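You operate a simulated robot arm through the tools that you are given. There is no shell and no other tool. Be economical: measure what you need, move in short steps, check, and stop when the job is done.

The job below is to be done with a simulated robot arm. You get a single attempt, and the scene is never put back.

JOB
Put one of the brass discs from the top of the black table on top of the cream second clean air filter.

It is judged by the outcome, as a careful person would: the job done as asked, and still so three seconds after it is handed in. It fails if anything else is knocked over, pushed out of place, dropped, spilled or broken.

ROBOT AND FRAMES
A 7-joint arm with a two-finger parallel gripper, fixed in place. Base frame: the origin is at the foot of the arm, x ahead of it, y to its left, z up; the work surface is at about z = 0. Units: mm, degrees, N and s.
With the tool pointing down near the work surface it reaches from about 240 to 620 mm from the base axis. Its first joint turns from -66.0 to 66.0 degrees. Payload 2.6 kg.
The tool frame sits at the grasp point between the pads (the TCP): z along the fingers, y along the line on which they close. The tips reach 30 mm beyond it. The gripper opens to 94 mm. The fingers are 28 mm wide and 10 mm thick; the gripper's body (50 by 96 mm) begins 55 mm behind the TCP.
Orientation is told as [roll, pitch, yaw] about the base's x, y, z axes, in that order, counted from this pose: with the fingers straight down and closing along the base's y, the tool's x points along the base's -x, its y along +y and its z along -z.

CONTROLS
- The arm moves only by the tool play_rows. Its argument "moves" is a list of rows, each an object of numbers (a shift or turn left out is 0, a gripper value left out holds the last): "tx", "ty", "tz": the shift along the tool's x, y, z in units of 400 mm (1.0 is 400 mm); "spin": the turn about the tool's z in units of 60 degrees (1.0 is 60 degrees). In form: [{"tx": .., "ty": .., "tz": .., "spin": ..}, ...]. A call has 1 to 20 rows; each row is the pose to reach, as a shift and turn from the pose commanded when the call began, along the tool's axes at that moment. "gripper" is the finger opening in mm, from 0 to 94, set as the call begins (left out, the last holds). A call with a number of a shift or a turn outside -1 to 1 is refused whole. A row lasts 0.2 s, in which the tool goes at most 50 mm and 8.6 degrees; a call with a longer step from one row to the next is refused whole, and so is a gripper value outside its range. A pose out of reach is approached as far as the arm can. The call stops where the force on the tool passes 40 N (or 10 N more than at its start, if that is more) or the arm is blocked; 0.2 s more then pass. The fingers move at their own pace (about 72 mm/s each) and stop on an object; they squeeze with about 31 N. The grip force told is the motor's: it shows also when the fingers shut on nothing. Time passes only in rows, and 0.2 s behind the last, so rows that repeat a pose let the fingers close. It gives the time, the measured TCP pose, the force on the tool (base axes), the opening and the grip force at its end, in the units of the frame above (readings bear some noise), and new pictures: "pictures" is both (left out), scene, wrist or none.
- Cameras (640 x 400 px; columns grow to the right, rows downward): "scene" is fixed at [16.3, 427.6, 576.8]; the picture's right is [-0.85, -0.53, 0.00], its down [-0.29, 0.47, -0.83] and it looks along [0.44, -0.71, -0.55] (base axes); focal length 330 px, centre (320, 200). "wrist" rides on the gripper at [-37, 0, -58] in the tool frame; the picture's right is [0.00, -1.00, 0.00], its down [0.97, 0.00, -0.24] and it looks along [0.24, 0.00, 0.97] (tool axes); focal length 218 px, centre (320, 200).
- measure_at(camera, pixels): for up to 12 pixels [column, row] of the newest picture of that camera ("zoom" is the newest enlarged one), the place [x, y, z] in the base frame of the surface seen there, good to about 2 mm, but the place of the scene camera against the robot may be out by one fixed shift of up to 18 mm in any direction. No time passes.
- zoom(camera, box): a new picture of the part [left, top, right, bottom] of that camera's present view, enlarged. No time passes.
- finish_job(): hands the job in; it is judged then, once.

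Keep the steps short. Do not move on a guess: measure, check each grasp and each placing, and mend mistakes. In all there are 60 turns and 120 pictures (those below and enlarged ones count). Leave the gripper open and the arm clear of the work at the hand-in unless told otherwise, and finish with a single line.

The tools are called as a command line: name --argument value ..., lists and objects as JSON in quotes. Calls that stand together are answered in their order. play_rows: Moves the arm, as the interface text tells. Its arguments: {"type":"object","properties":{"moves":{"type":"array","items":{"type":"object","properties":{"tx":{"type":"number"},"ty":{"type":"number"},"tz":{"type":"number"},"spin":{"type":"number"}}}},"gripper":{"type":"number"},"pictures":{"type":"string","enum":["both","scene","wrist","none"]}},"required":["moves"]} The other tools are called the same way: measure_at (camera, pixels) gives the place of the surface under pixels of a picture; zoom (camera, box) takes an enlarged picture of a part of a camera's view; finish_job () hands the job in.

At the start:

```text
time: 0.0
ee_pos: [385.3, -149.3, 291.7]
tcp_rot: [-0.1, 0.0, 0.0]
ft_force: [0.6, 0.2, 0.0]
width: 94.1
gripper_force: 0.0
```

scene: 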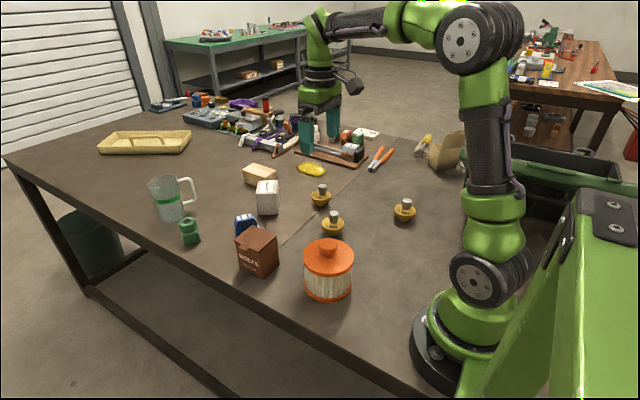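
wrist: 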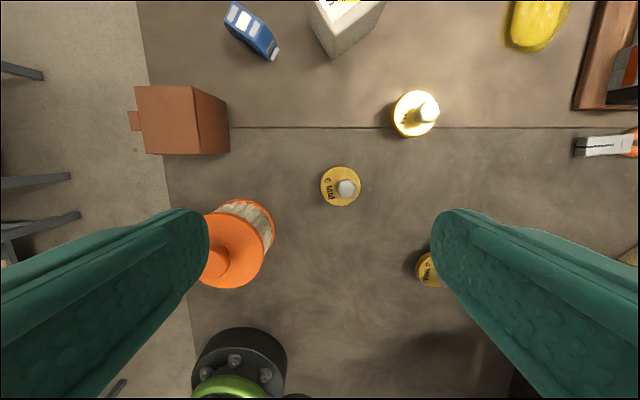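

I see an orange-and-cream filter near (328,268) and three brass knobbed discs. I'll zoom in to identify the objects.

zoom --camera "scene" --box '[220, 150, 440, 310]'

zoom --camera "scene" --box '[80, 80, 400, 280]'

zoom --camera "scene" --box '[380, 100, 640, 262]'

```text
2.50 times, centred on (330, 230) of scene
```

zoom: 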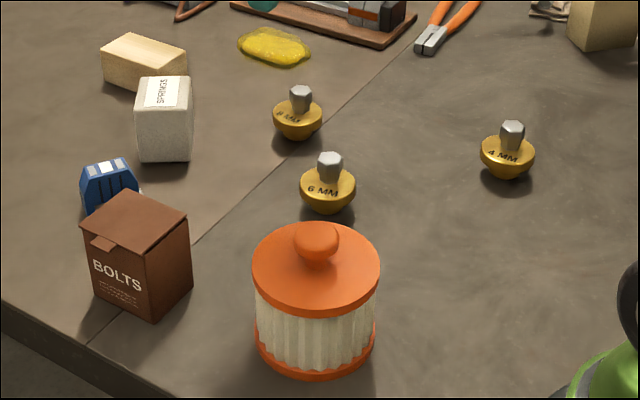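

```text
2.00 times, centred on (240, 180) of scene
```

zoom: 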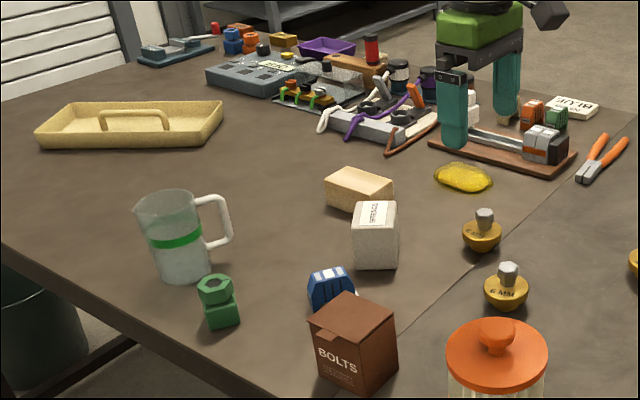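

```text
2.46 times, centred on (510, 181) of scene
```

zoom: 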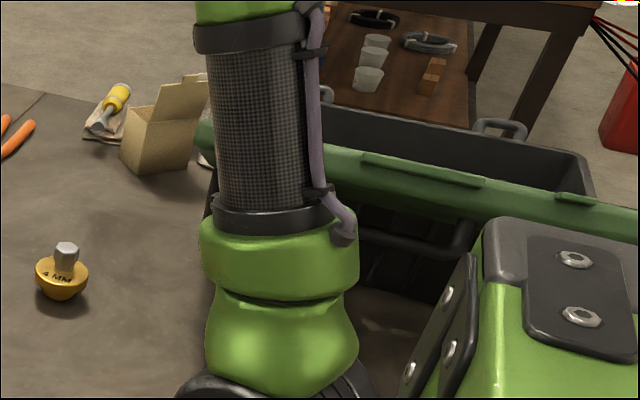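

The three brass pieces (labelled 6 MM, 4 MM and one more) look like discs with hex knobs, and there is one filter in view. I'll look closer from the wrist and measure.

zoom --camera "wrist" --box '[190, 70, 450, 300]'

measure_at --camera "wrist" --pixels '[[340, 172], [347, 189], [410, 125], [428, 112], [215, 262], [240, 245], [345, 230], [265, 220], [180, 120], [424, 262], [258, 255], [205, 240]]'

measure_at --camera "scene" --pixels '[[328, 245], [310, 262], [345, 262], [328, 275], [333, 214], [333, 224], [322, 187], [322, 197], [406, 203], [405, 212], [328, 294], [360, 240]]'

```text
1.74 times, centred on (320, 185) of wrist
```

zoom: 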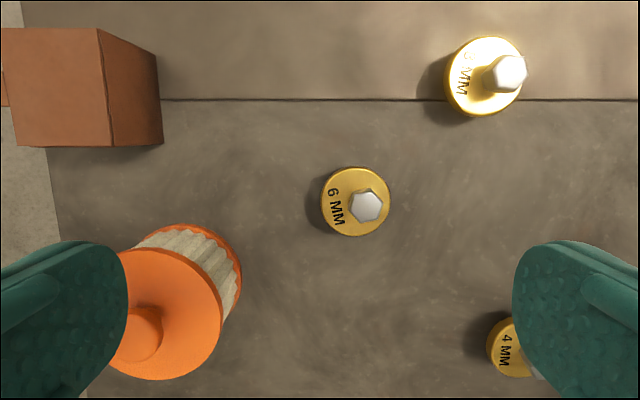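

```text
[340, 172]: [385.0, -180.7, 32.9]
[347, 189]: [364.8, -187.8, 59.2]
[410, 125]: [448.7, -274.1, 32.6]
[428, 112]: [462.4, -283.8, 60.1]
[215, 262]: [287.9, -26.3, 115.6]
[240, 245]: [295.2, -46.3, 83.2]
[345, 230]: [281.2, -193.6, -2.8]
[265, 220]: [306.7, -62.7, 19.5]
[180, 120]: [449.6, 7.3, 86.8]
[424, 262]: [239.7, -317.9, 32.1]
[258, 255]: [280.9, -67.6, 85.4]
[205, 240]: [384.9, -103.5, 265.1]
```

```text
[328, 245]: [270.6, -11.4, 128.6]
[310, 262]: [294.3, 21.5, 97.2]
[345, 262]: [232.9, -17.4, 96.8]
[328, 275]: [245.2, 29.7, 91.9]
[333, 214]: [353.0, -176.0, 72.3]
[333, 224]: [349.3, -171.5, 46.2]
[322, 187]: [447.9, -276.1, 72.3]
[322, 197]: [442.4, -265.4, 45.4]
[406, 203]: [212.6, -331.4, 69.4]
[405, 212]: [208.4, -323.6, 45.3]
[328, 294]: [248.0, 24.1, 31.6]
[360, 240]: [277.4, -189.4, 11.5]
```

The brass discs have flange tops at z≈33 and knob tops at z≈60, and the filter lid is at z≈85 with its knob at z≈116. I'll go above the filter to see its top and anything hidden nearby.

play_rows --moves '[{"tx": 0.05, "ty": 0.07}, {"tx": 0.1, "ty": 0.14}, {"tx": 0.15, "ty": 0.21}, {"tx": 0.2, "ty": 0.28}, {"tx": 0.2, "ty": 0.31}, {"tx": 0.2, "ty": 0.31}]'

```text
time: 1.4
ee_pos: [303.5, -24.9, 290.9]
tcp_rot: [0.1, 0.0, 0.0]
ft_force: [-0.5, 0.7, 0.7]
width: 93.6
gripper_force: 0.0
```

scene: 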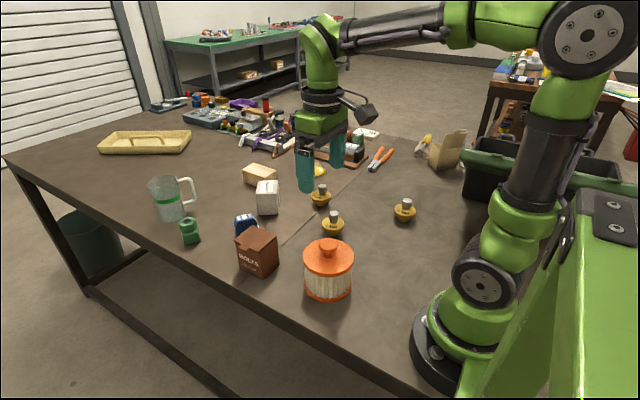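
wrist: 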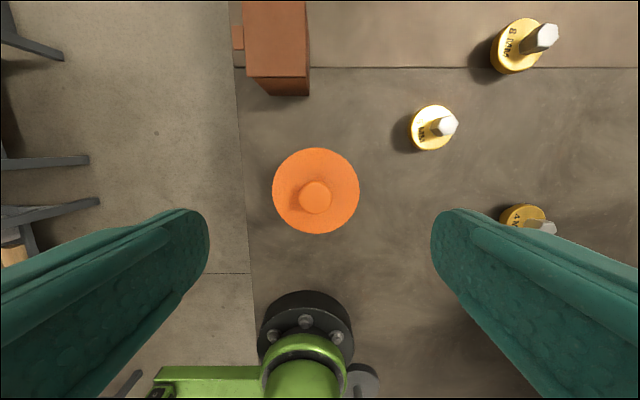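

The filter lid is at (316,190) with a round knob at (316,198). I'll measure both, and zoom the disc profiles.

measure_at --camera "wrist" --pixels '[[316, 198], [303, 198], [328, 198], [316, 186], [316, 209], [316, 160], [280, 190], [351, 190], [316, 226], [340, 170], [316, 192], [310, 198]]'

zoom --camera "wrist" --box '[256, 140, 376, 240]'

zoom --camera "scene" --box '[300, 170, 420, 245]'

zoom --camera "scene" --box '[280, 230, 376, 306]'

```text
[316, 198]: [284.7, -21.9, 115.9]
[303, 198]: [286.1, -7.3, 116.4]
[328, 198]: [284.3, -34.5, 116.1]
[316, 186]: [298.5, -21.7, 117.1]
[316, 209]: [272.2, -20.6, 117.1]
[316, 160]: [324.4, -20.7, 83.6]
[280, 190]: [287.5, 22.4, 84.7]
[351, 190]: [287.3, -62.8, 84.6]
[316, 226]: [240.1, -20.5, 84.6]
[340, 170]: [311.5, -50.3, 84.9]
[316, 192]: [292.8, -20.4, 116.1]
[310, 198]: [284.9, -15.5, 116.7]
```

```text
4.00 times, centred on (316, 190) of wrist
```

zoom: 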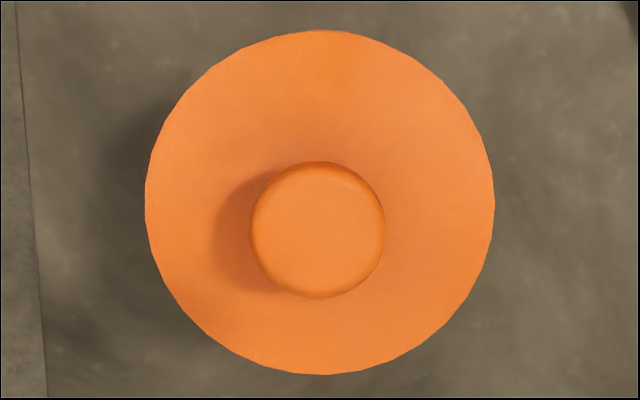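

```text
5.33 times, centred on (360, 208) of scene
```

zoom: 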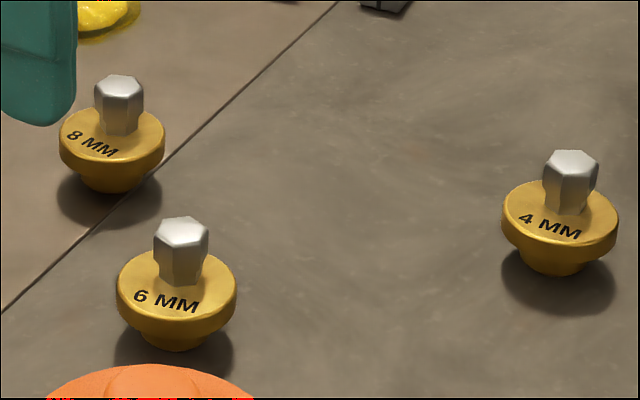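

```text
5.26 times, centred on (328, 268) of scene
```

zoom: 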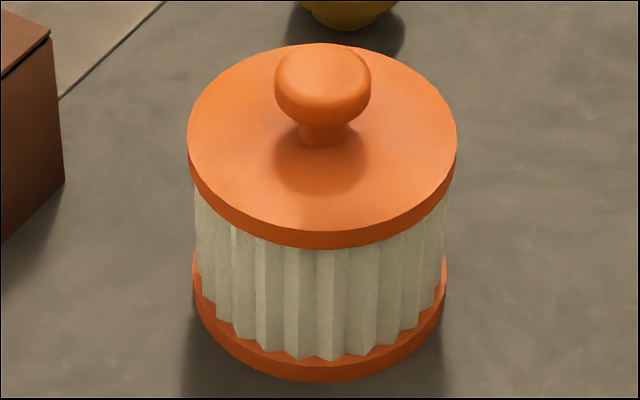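

The lid is at z≈84.5, its knob is flat on top (z≈116.5, radius ≈15, centre ≈(285,-21)). The ring around it is too narrow for the disc's flange, so the disc must sit centred on the knob. The 6 MM disc is nearest, so I'll hover over it to measure it.

play_rows --moves '[{"tx": -0.04, "ty": -0.1}, {"tx": -0.08, "ty": -0.2}, {"tx": -0.12, "ty": -0.3}, {"tx": -0.16, "ty": -0.4}, {"tx": -0.16, "ty": -0.4, "tz": 0.1}, {"tx": -0.16, "ty": -0.4, "tz": 0.2}, {"tx": -0.16, "ty": -0.4, "tz": 0.2}]' --pictures "wrist"

```text
time: 3.0
ee_pos: [373.1, -186.5, 211.0]
tcp_rot: [0.1, 0.0, 0.0]
ft_force: [0.1, -0.4, -0.1]
width: 94.6
gripper_force: 0.0
```

wrist: 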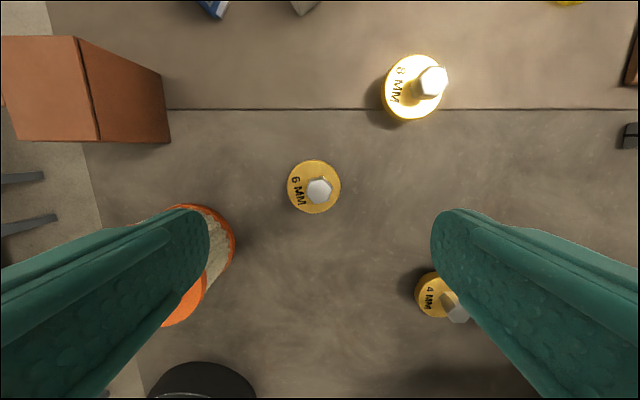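

I'll measure the 6 MM disc's knob and flange edges.

measure_at --camera "wrist" --pixels '[[319, 190], [311, 190], [329, 190], [319, 180], [319, 200], [291, 186], [337, 184], [314, 164], [314, 209], [300, 170], [300, 204], [330, 172]]'

zoom --camera "wrist" --box '[274, 150, 354, 220]'

```text
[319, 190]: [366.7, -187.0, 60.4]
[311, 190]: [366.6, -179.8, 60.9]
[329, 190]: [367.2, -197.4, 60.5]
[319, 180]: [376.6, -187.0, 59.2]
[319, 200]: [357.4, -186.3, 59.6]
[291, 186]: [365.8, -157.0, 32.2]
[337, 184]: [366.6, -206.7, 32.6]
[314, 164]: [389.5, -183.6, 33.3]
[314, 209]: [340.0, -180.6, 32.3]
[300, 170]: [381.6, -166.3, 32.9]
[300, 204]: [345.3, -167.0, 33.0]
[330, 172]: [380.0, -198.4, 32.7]
```

```text
5.71 times, centred on (314, 185) of wrist
```

zoom: 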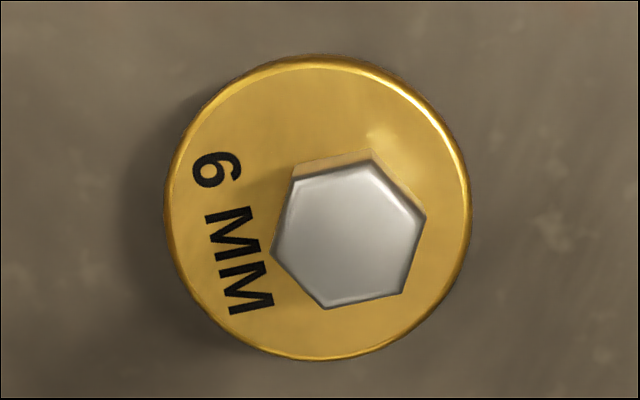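

The flange is about 50–54 mm across with centre ≈(365.5,-182), and the hex is slightly off-centre. I'll centre over it and descend partway to check.

play_rows --moves '[{"tx": 0.0125, "ty": 0.0075, "tz": 0.1}, {"tx": 0.0125, "ty": 0.0075, "tz": 0.2}, {"tx": 0.0125, "ty": 0.0075, "tz": 0.25}, {"tx": 0.0125, "ty": 0.0075, "tz": 0.25}]' --pictures "wrist"

```text
time: 4.0
ee_pos: [366.4, -182.9, 113.5]
tcp_rot: [0.0, 0.0, 0.0]
ft_force: [-0.8, 0.4, 0.6]
width: 94.1
gripper_force: 0.1
```

wrist: 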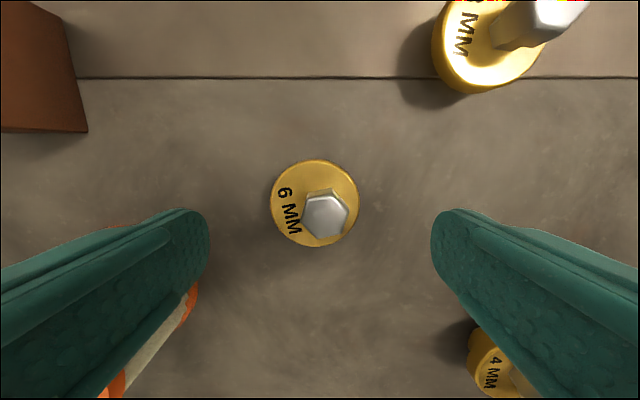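

measure_at --camera "wrist" --pixels '[[274, 205], [355, 203], [314, 163], [312, 244], [290, 172], [342, 175], [287, 234], [344, 232], [326, 215]]'

```text
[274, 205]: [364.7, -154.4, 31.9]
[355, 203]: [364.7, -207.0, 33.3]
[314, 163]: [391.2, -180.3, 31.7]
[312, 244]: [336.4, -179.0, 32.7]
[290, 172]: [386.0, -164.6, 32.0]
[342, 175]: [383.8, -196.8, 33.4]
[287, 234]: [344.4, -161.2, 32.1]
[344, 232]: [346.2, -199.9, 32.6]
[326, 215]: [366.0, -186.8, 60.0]
```

The disc centre is ≈(364.3,-180.5). I'll shift 2 mm in +y and descend to TCP z≈42, putting the tips at ≈12.

play_rows --moves '[{"tx": 0.002, "ty": 0.005, "tz": 0.06}, {"tx": 0.002, "ty": 0.005, "tz": 0.12}, {"tx": 0.002, "ty": 0.005, "tz": 0.15}, {"tx": 0.002, "ty": 0.005, "tz": 0.175}, {"tx": 0.002, "ty": 0.005, "tz": 0.175}]'

```text
time: 5.2
ee_pos: [364.1, -182.5, 39.5]
tcp_rot: [0.0, -0.1, 0.1]
ft_force: [0.3, -0.3, 0.5]
width: 93.9
gripper_force: 0.0
```

scene: 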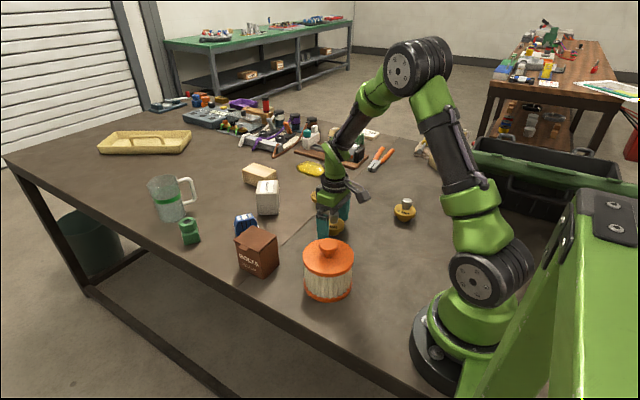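
wrist: 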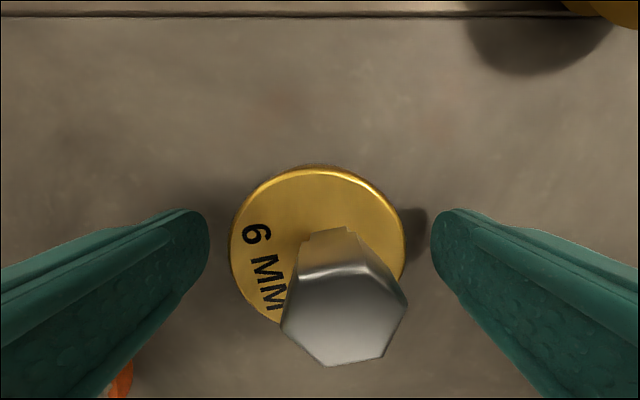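

The flange is centred between the fingers, so I'll close on it.

play_rows --moves '[{}, {}, {}, {}, {}]' --gripper 0 --pictures "wrist"

```text
time: 6.4
ee_pos: [364.6, -180.4, 41.7]
tcp_rot: [0.0, 0.0, 0.0]
ft_force: [0.4, 0.4, 0.3]
width: 58.2
gripper_force: 31.0
```

wrist: 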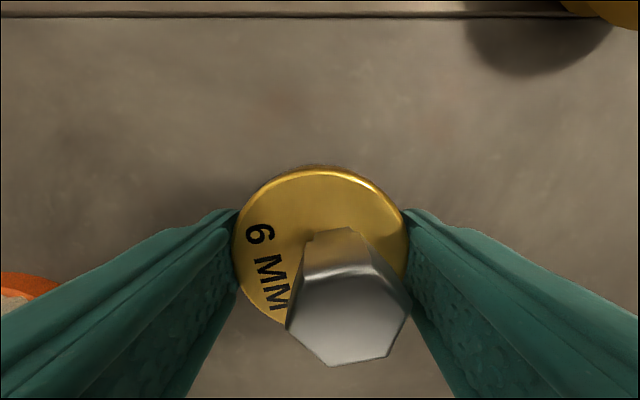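

It's gripped at 58 mm with 31 N. I'll lift it gently and check.

play_rows --moves '[{"tz": -0.03}, {"tz": -0.08}, {"tz": -0.16}, {"tz": -0.24}, {"tz": -0.32}, {"tz": -0.4}, {"tz": -0.45}, {"tz": -0.45}]'

```text
time: 8.2
ee_pos: [363.3, -180.3, 221.9]
tcp_rot: [0.0, 0.0, 0.0]
ft_force: [-0.2, 0.2, -1.5]
width: 58.3
gripper_force: 31.1
```

scene: 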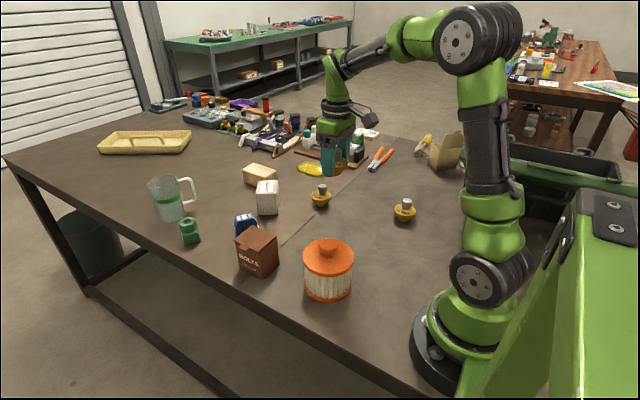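
wrist: 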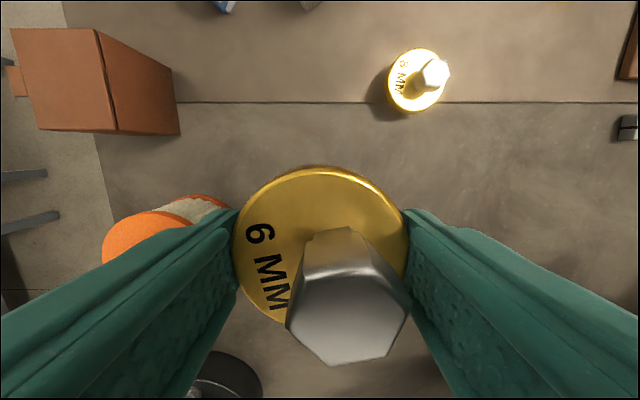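

The disc lifted level and is held steady. I'll measure its centre relative to the TCP before carrying it.

measure_at --camera "wrist" --pixels '[[240, 240], [402, 240], [320, 172], [270, 190], [370, 190], [250, 280], [262, 305], [300, 172], [350, 300]]'

zoom --camera "scene" --box '[300, 130, 380, 190]'

```text
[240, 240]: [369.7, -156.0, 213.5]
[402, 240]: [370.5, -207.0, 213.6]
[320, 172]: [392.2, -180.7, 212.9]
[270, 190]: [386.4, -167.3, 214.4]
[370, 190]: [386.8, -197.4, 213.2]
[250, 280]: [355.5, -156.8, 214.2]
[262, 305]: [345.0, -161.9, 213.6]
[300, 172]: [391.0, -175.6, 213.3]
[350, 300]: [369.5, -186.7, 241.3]
```

```text
6.67 times, centred on (340, 160) of scene
```

zoom: 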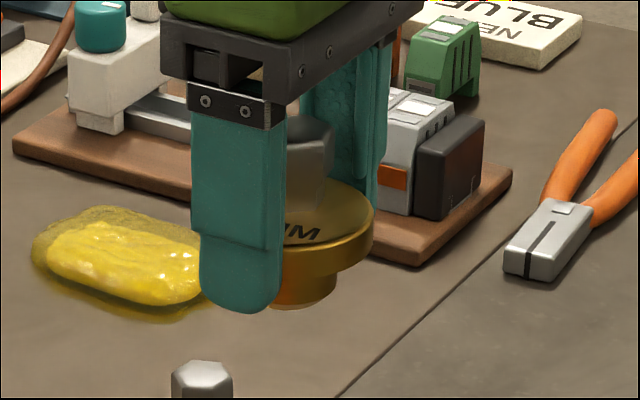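

The disc centre is ≈(364.5,-180.8) and its foot is a flat cylinder. I'll carry it over the filter knob at (285.4,-21).

play_rows --moves '[{"tx": 0.02, "ty": 0.04}, {"tx": 0.06, "ty": 0.12}, {"tx": 0.1, "ty": 0.2}, {"tx": 0.14, "ty": 0.28}, {"tx": 0.175, "ty": 0.35}, {"tx": 0.19, "ty": 0.385}, {"tx": 0.1975, "ty": 0.3995}, {"tx": 0.1975, "ty": 0.3995}]'

```text
time: 10.0
ee_pos: [283.8, -20.2, 221.3]
tcp_rot: [-0.1, 0.0, 0.1]
ft_force: [-0.3, 0.7, -1.2]
width: 58.1
gripper_force: 31.1
```

scene: 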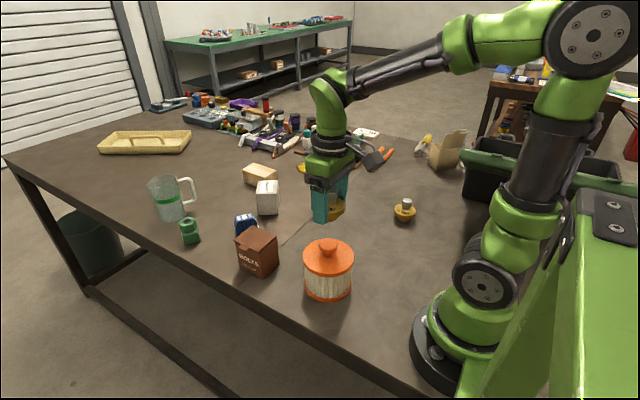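
wrist: 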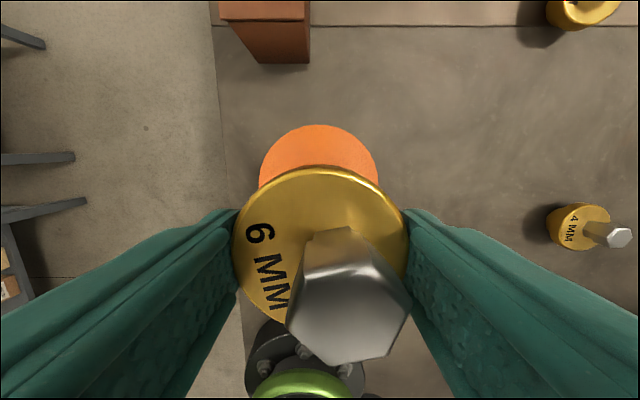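

I'll check the visible lid edge against the expected centre, since it's a circle of radius ≈52.

measure_at --camera "wrist" --pixels '[[319, 128], [290, 134], [348, 134], [265, 170], [373, 170], [275, 147], [363, 147]]'

```text
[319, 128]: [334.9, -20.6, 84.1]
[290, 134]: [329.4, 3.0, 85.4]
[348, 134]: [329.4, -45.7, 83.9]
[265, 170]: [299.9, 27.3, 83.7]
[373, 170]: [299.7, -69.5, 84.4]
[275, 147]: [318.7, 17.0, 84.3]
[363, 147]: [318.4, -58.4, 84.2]
```

The centre agrees within 1–2 mm. I'll descend to just above contact (TCP z≈161).

play_rows --moves '[{"tx": 0.001, "tz": 0.05}, {"tx": 0.001, "tz": 0.1}, {"tx": 0.001, "tz": 0.13}, {"tx": 0.001, "tz": 0.15}, {"tx": 0.001, "tz": 0.15}]'

zoom --camera "scene" --box '[280, 190, 380, 310]'

```text
time: 11.2
ee_pos: [284.0, -21.3, 161.3]
tcp_rot: [0.1, 0.0, -0.1]
ft_force: [-0.2, 0.4, -2.3]
width: 57.9
gripper_force: 31.1
```

scene: 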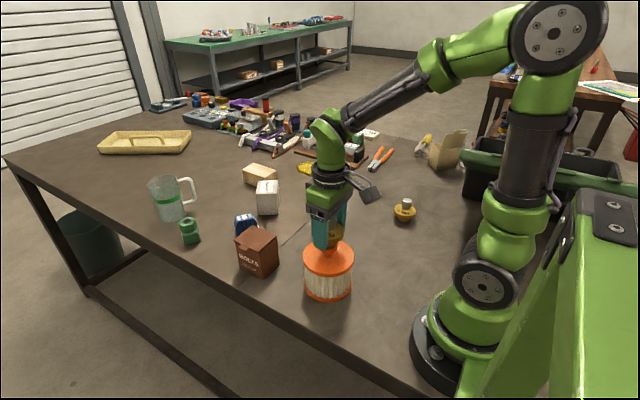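
wrist: 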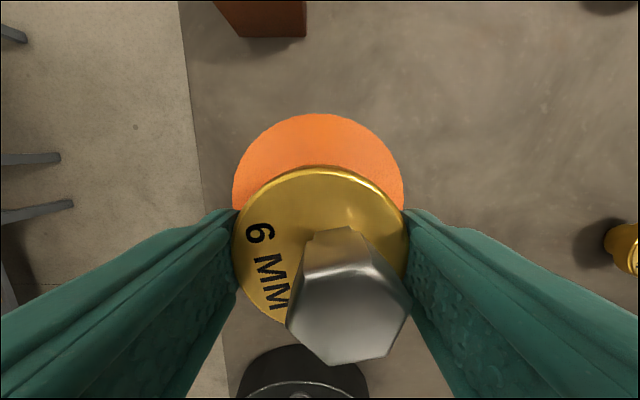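

```text
3.33 times, centred on (330, 250) of scene
```

zoom: 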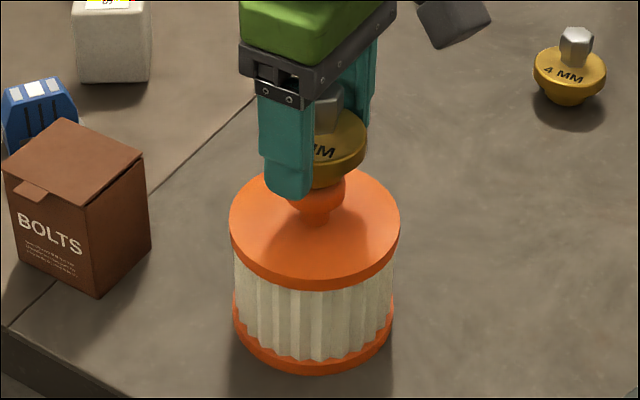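

Close above the knob now. One more check of the lid centre in this nearer view.

measure_at --camera "wrist" --pixels '[[318, 116], [290, 121], [346, 121], [236, 190], [399, 190], [255, 148], [381, 148], [238, 240], [405, 240], [320, 172]]'

```text
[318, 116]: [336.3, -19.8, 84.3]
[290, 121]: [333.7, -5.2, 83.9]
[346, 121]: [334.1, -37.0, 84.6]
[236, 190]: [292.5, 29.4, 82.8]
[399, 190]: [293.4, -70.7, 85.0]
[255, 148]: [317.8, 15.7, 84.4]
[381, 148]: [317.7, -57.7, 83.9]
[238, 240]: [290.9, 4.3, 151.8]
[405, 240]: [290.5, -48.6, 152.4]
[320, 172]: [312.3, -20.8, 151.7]
```

The disc is about 1 mm off in y. I'll correct that and lower in 0.8 mm steps toward contact.

play_rows --moves '[{"ty": 0.003, "tx": -0.001}, {"ty": 0.003, "tx": -0.001, "tz": 0.002}, {"ty": 0.003, "tx": -0.001, "tz": 0.004}, {"ty": 0.003, "tx": -0.001, "tz": 0.006}, {"ty": 0.003, "tx": -0.001, "tz": 0.0075}, {"ty": 0.003, "tx": -0.001, "tz": 0.0075}]' --pictures "none"

play_rows --moves '[{"tz": 0.0005}, {"tz": 0.001}, {"tz": 0.001}]' --pictures "none"

```text
time: 12.6
ee_pos: [284.7, -19.4, 158.5]
tcp_rot: [0.0, 0.0, 0.0]
ft_force: [-1.8, 0.4, 2.2]
width: 58.2
gripper_force: 30.5
```

```text
time: 13.4
ee_pos: [286.0, -19.7, 158.9]
tcp_rot: [-0.1, 0.0, 0.1]
ft_force: [-5.8, 1.5, 20.2]
width: 58.4
gripper_force: 31.3
```

Contact: the vertical force rose to 20 N. I'll back off 0.4 mm to unload and look before releasing.

play_rows --moves '[{"tz": -0.001}, {"tz": -0.001}]'

zoom --camera "scene" --box '[290, 190, 370, 250]'

```text
time: 14.0
ee_pos: [285.4, -20.2, 157.7]
tcp_rot: [0.0, -0.2, 0.0]
ft_force: [2.2, 0.7, 10.5]
width: 58.2
gripper_force: 30.7
```

scene: 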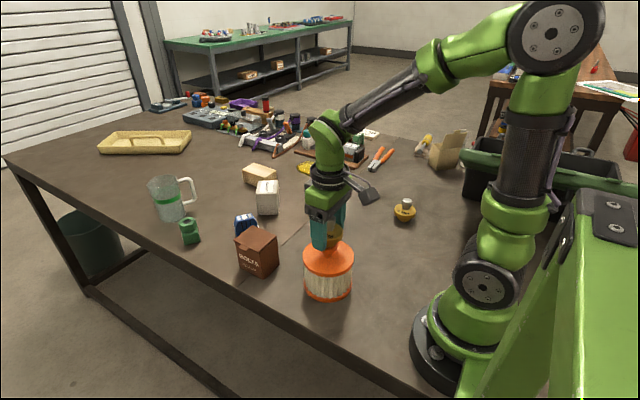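
wrist: 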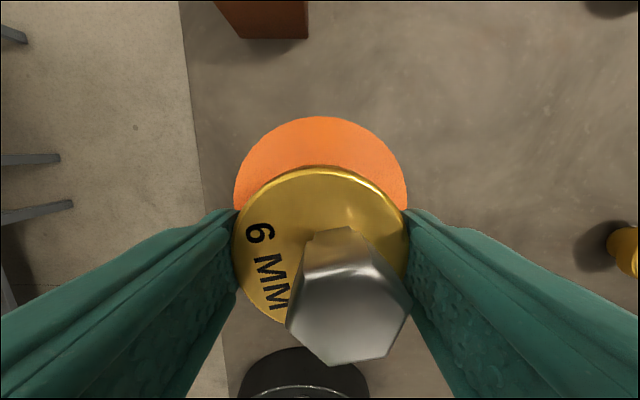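

```text
6.67 times, centred on (330, 220) of scene
```

zoom: 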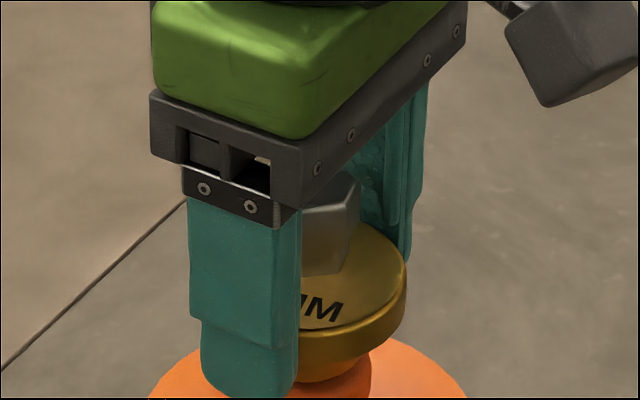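

It is seated on the knob with 10 N residual. I'll unload a little more, then open slightly and check.

play_rows --moves '[{"tz": -0.0005}, {"tz": -0.0005}, {"tz": -0.0005}]' --pictures "none"

play_rows --moves '[{}, {}, {}]' --gripper 63

zoom --camera "scene" --box '[290, 190, 370, 250]'

```text
time: 14.8
ee_pos: [284.7, -20.6, 160.0]
tcp_rot: [0.0, 0.1, 0.1]
ft_force: [-0.5, -0.7, -0.6]
width: 58.1
gripper_force: 30.8
```

```text
time: 15.6
ee_pos: [285.4, -20.7, 159.9]
tcp_rot: [0.0, 0.0, -0.1]
ft_force: [0.6, 0.3, 0.5]
width: 62.9
gripper_force: 0.1
```

scene: 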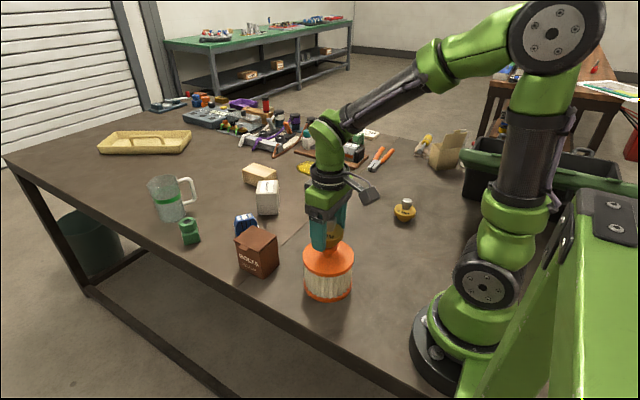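
wrist: 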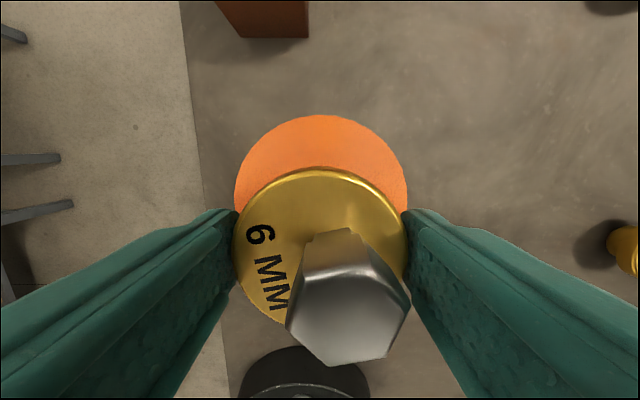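

```text
6.67 times, centred on (330, 220) of scene
```

zoom: 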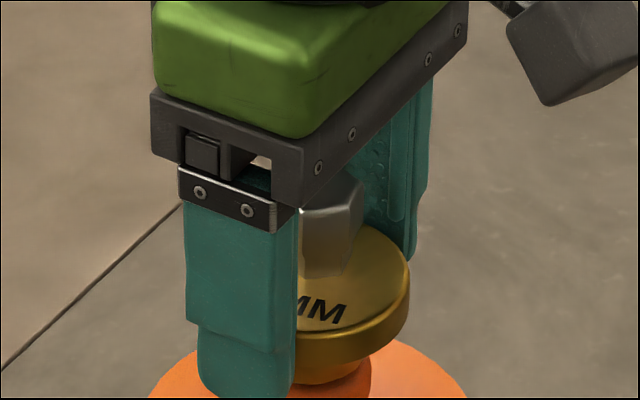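

The disc stands by itself with the fingers clear. I'll check it's level, then open fully.

measure_at --camera "wrist" --pixels '[[240, 240], [402, 240], [320, 174], [270, 300], [380, 195]]'

play_rows --moves '[{}, {}, {}]' --gripper 94 --pictures "wrist"

```text
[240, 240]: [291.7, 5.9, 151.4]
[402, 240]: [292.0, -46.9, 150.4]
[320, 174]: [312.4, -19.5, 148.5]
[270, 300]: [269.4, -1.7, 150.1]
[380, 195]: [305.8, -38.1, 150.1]
```

```text
time: 16.4
ee_pos: [285.7, -20.2, 159.8]
tcp_rot: [0.0, 0.0, 0.0]
ft_force: [-0.4, 0.5, -0.1]
width: 94.0
gripper_force: 0.0
```

wrist: 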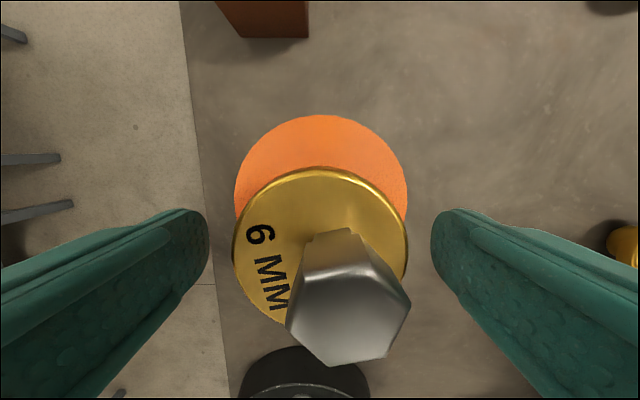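

It's level and steady. I'll lift straight up, then move off to the side.

play_rows --moves '[{"tz": -0.05}, {"tz": -0.12}, {"tz": -0.2}, {"tz": -0.28}, {"tz": -0.33}, {"tz": -0.33, "ty": -0.1}, {"tz": -0.33, "ty": -0.2}, {"tz": -0.33, "ty": -0.3, "tx": -0.08}, {"tz": -0.33, "ty": -0.38, "tx": -0.16}, {"tz": -0.33, "ty": -0.38, "tx": -0.16}, {"tz": -0.33, "ty": -0.38, "tx": -0.16}]'

zoom --camera "scene" --box '[270, 190, 390, 310]'

```text
refused: row 8 steps farther than a row can; nothing moved
```

```text
3.33 times, centred on (330, 250) of scene
```

zoom: 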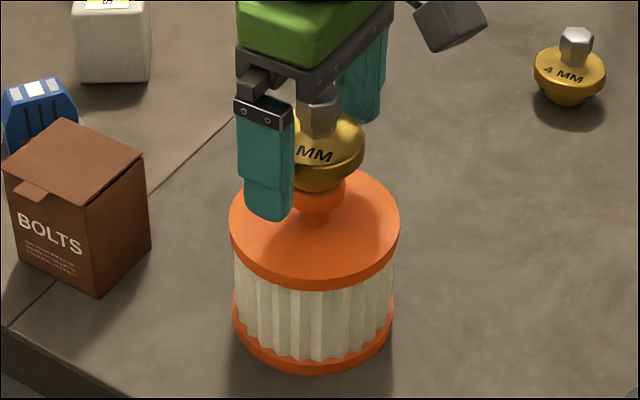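

One step was too long, so nothing moved. I'll retry with smaller steps.

play_rows --moves '[{"tz": -0.05}, {"tz": -0.12}, {"tz": -0.2}, {"tz": -0.28}, {"tz": -0.33}, {"tz": -0.33, "ty": -0.08}, {"tz": -0.33, "ty": -0.16}, {"tz": -0.33, "ty": -0.24, "tx": -0.06}, {"tz": -0.33, "ty": -0.32, "tx": -0.12}, {"tz": -0.33, "ty": -0.38, "tx": -0.16}, {"tz": -0.33, "ty": -0.38, "tx": -0.16}, {"tz": -0.33, "ty": -0.38, "tx": -0.16}]'

zoom --camera "scene" --box '[270, 190, 390, 310]'

```text
time: 19.0
ee_pos: [350.1, -170.8, 288.9]
tcp_rot: [0.0, 0.1, 0.0]
ft_force: [0.1, 0.1, -0.1]
width: 93.8
gripper_force: 0.1
```

scene: 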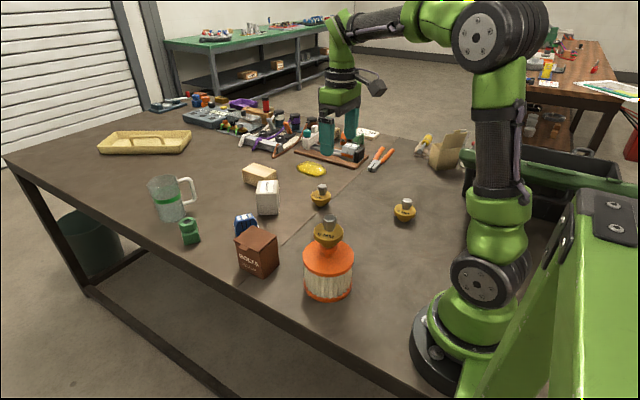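
wrist: 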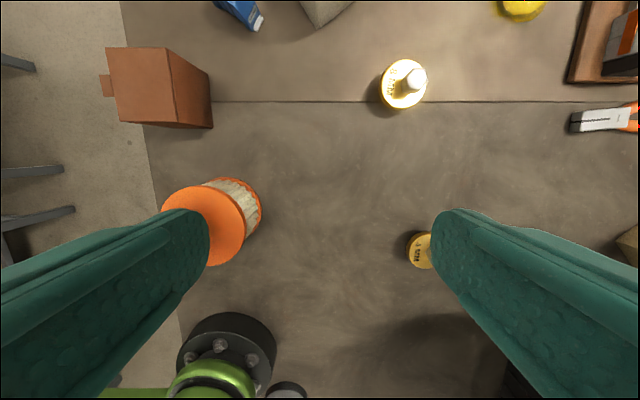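

```text
3.33 times, centred on (330, 250) of scene
```

zoom: 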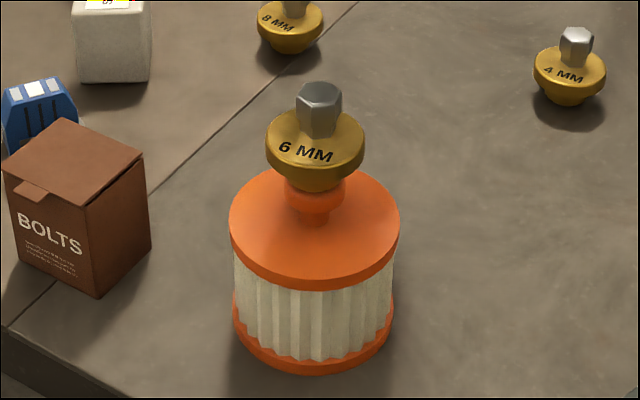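

The 6 MM disc stands level on the filter, nothing else has moved, and the gripper is open and clear, so I'm handing in.

finish_job

```text
The job is handed in.
```

The 6 MM brass disc is resting level on the knob on top of the cream air filter, the only filter I could see; nothing else was disturbed, and the arm is clear with its gripper open.
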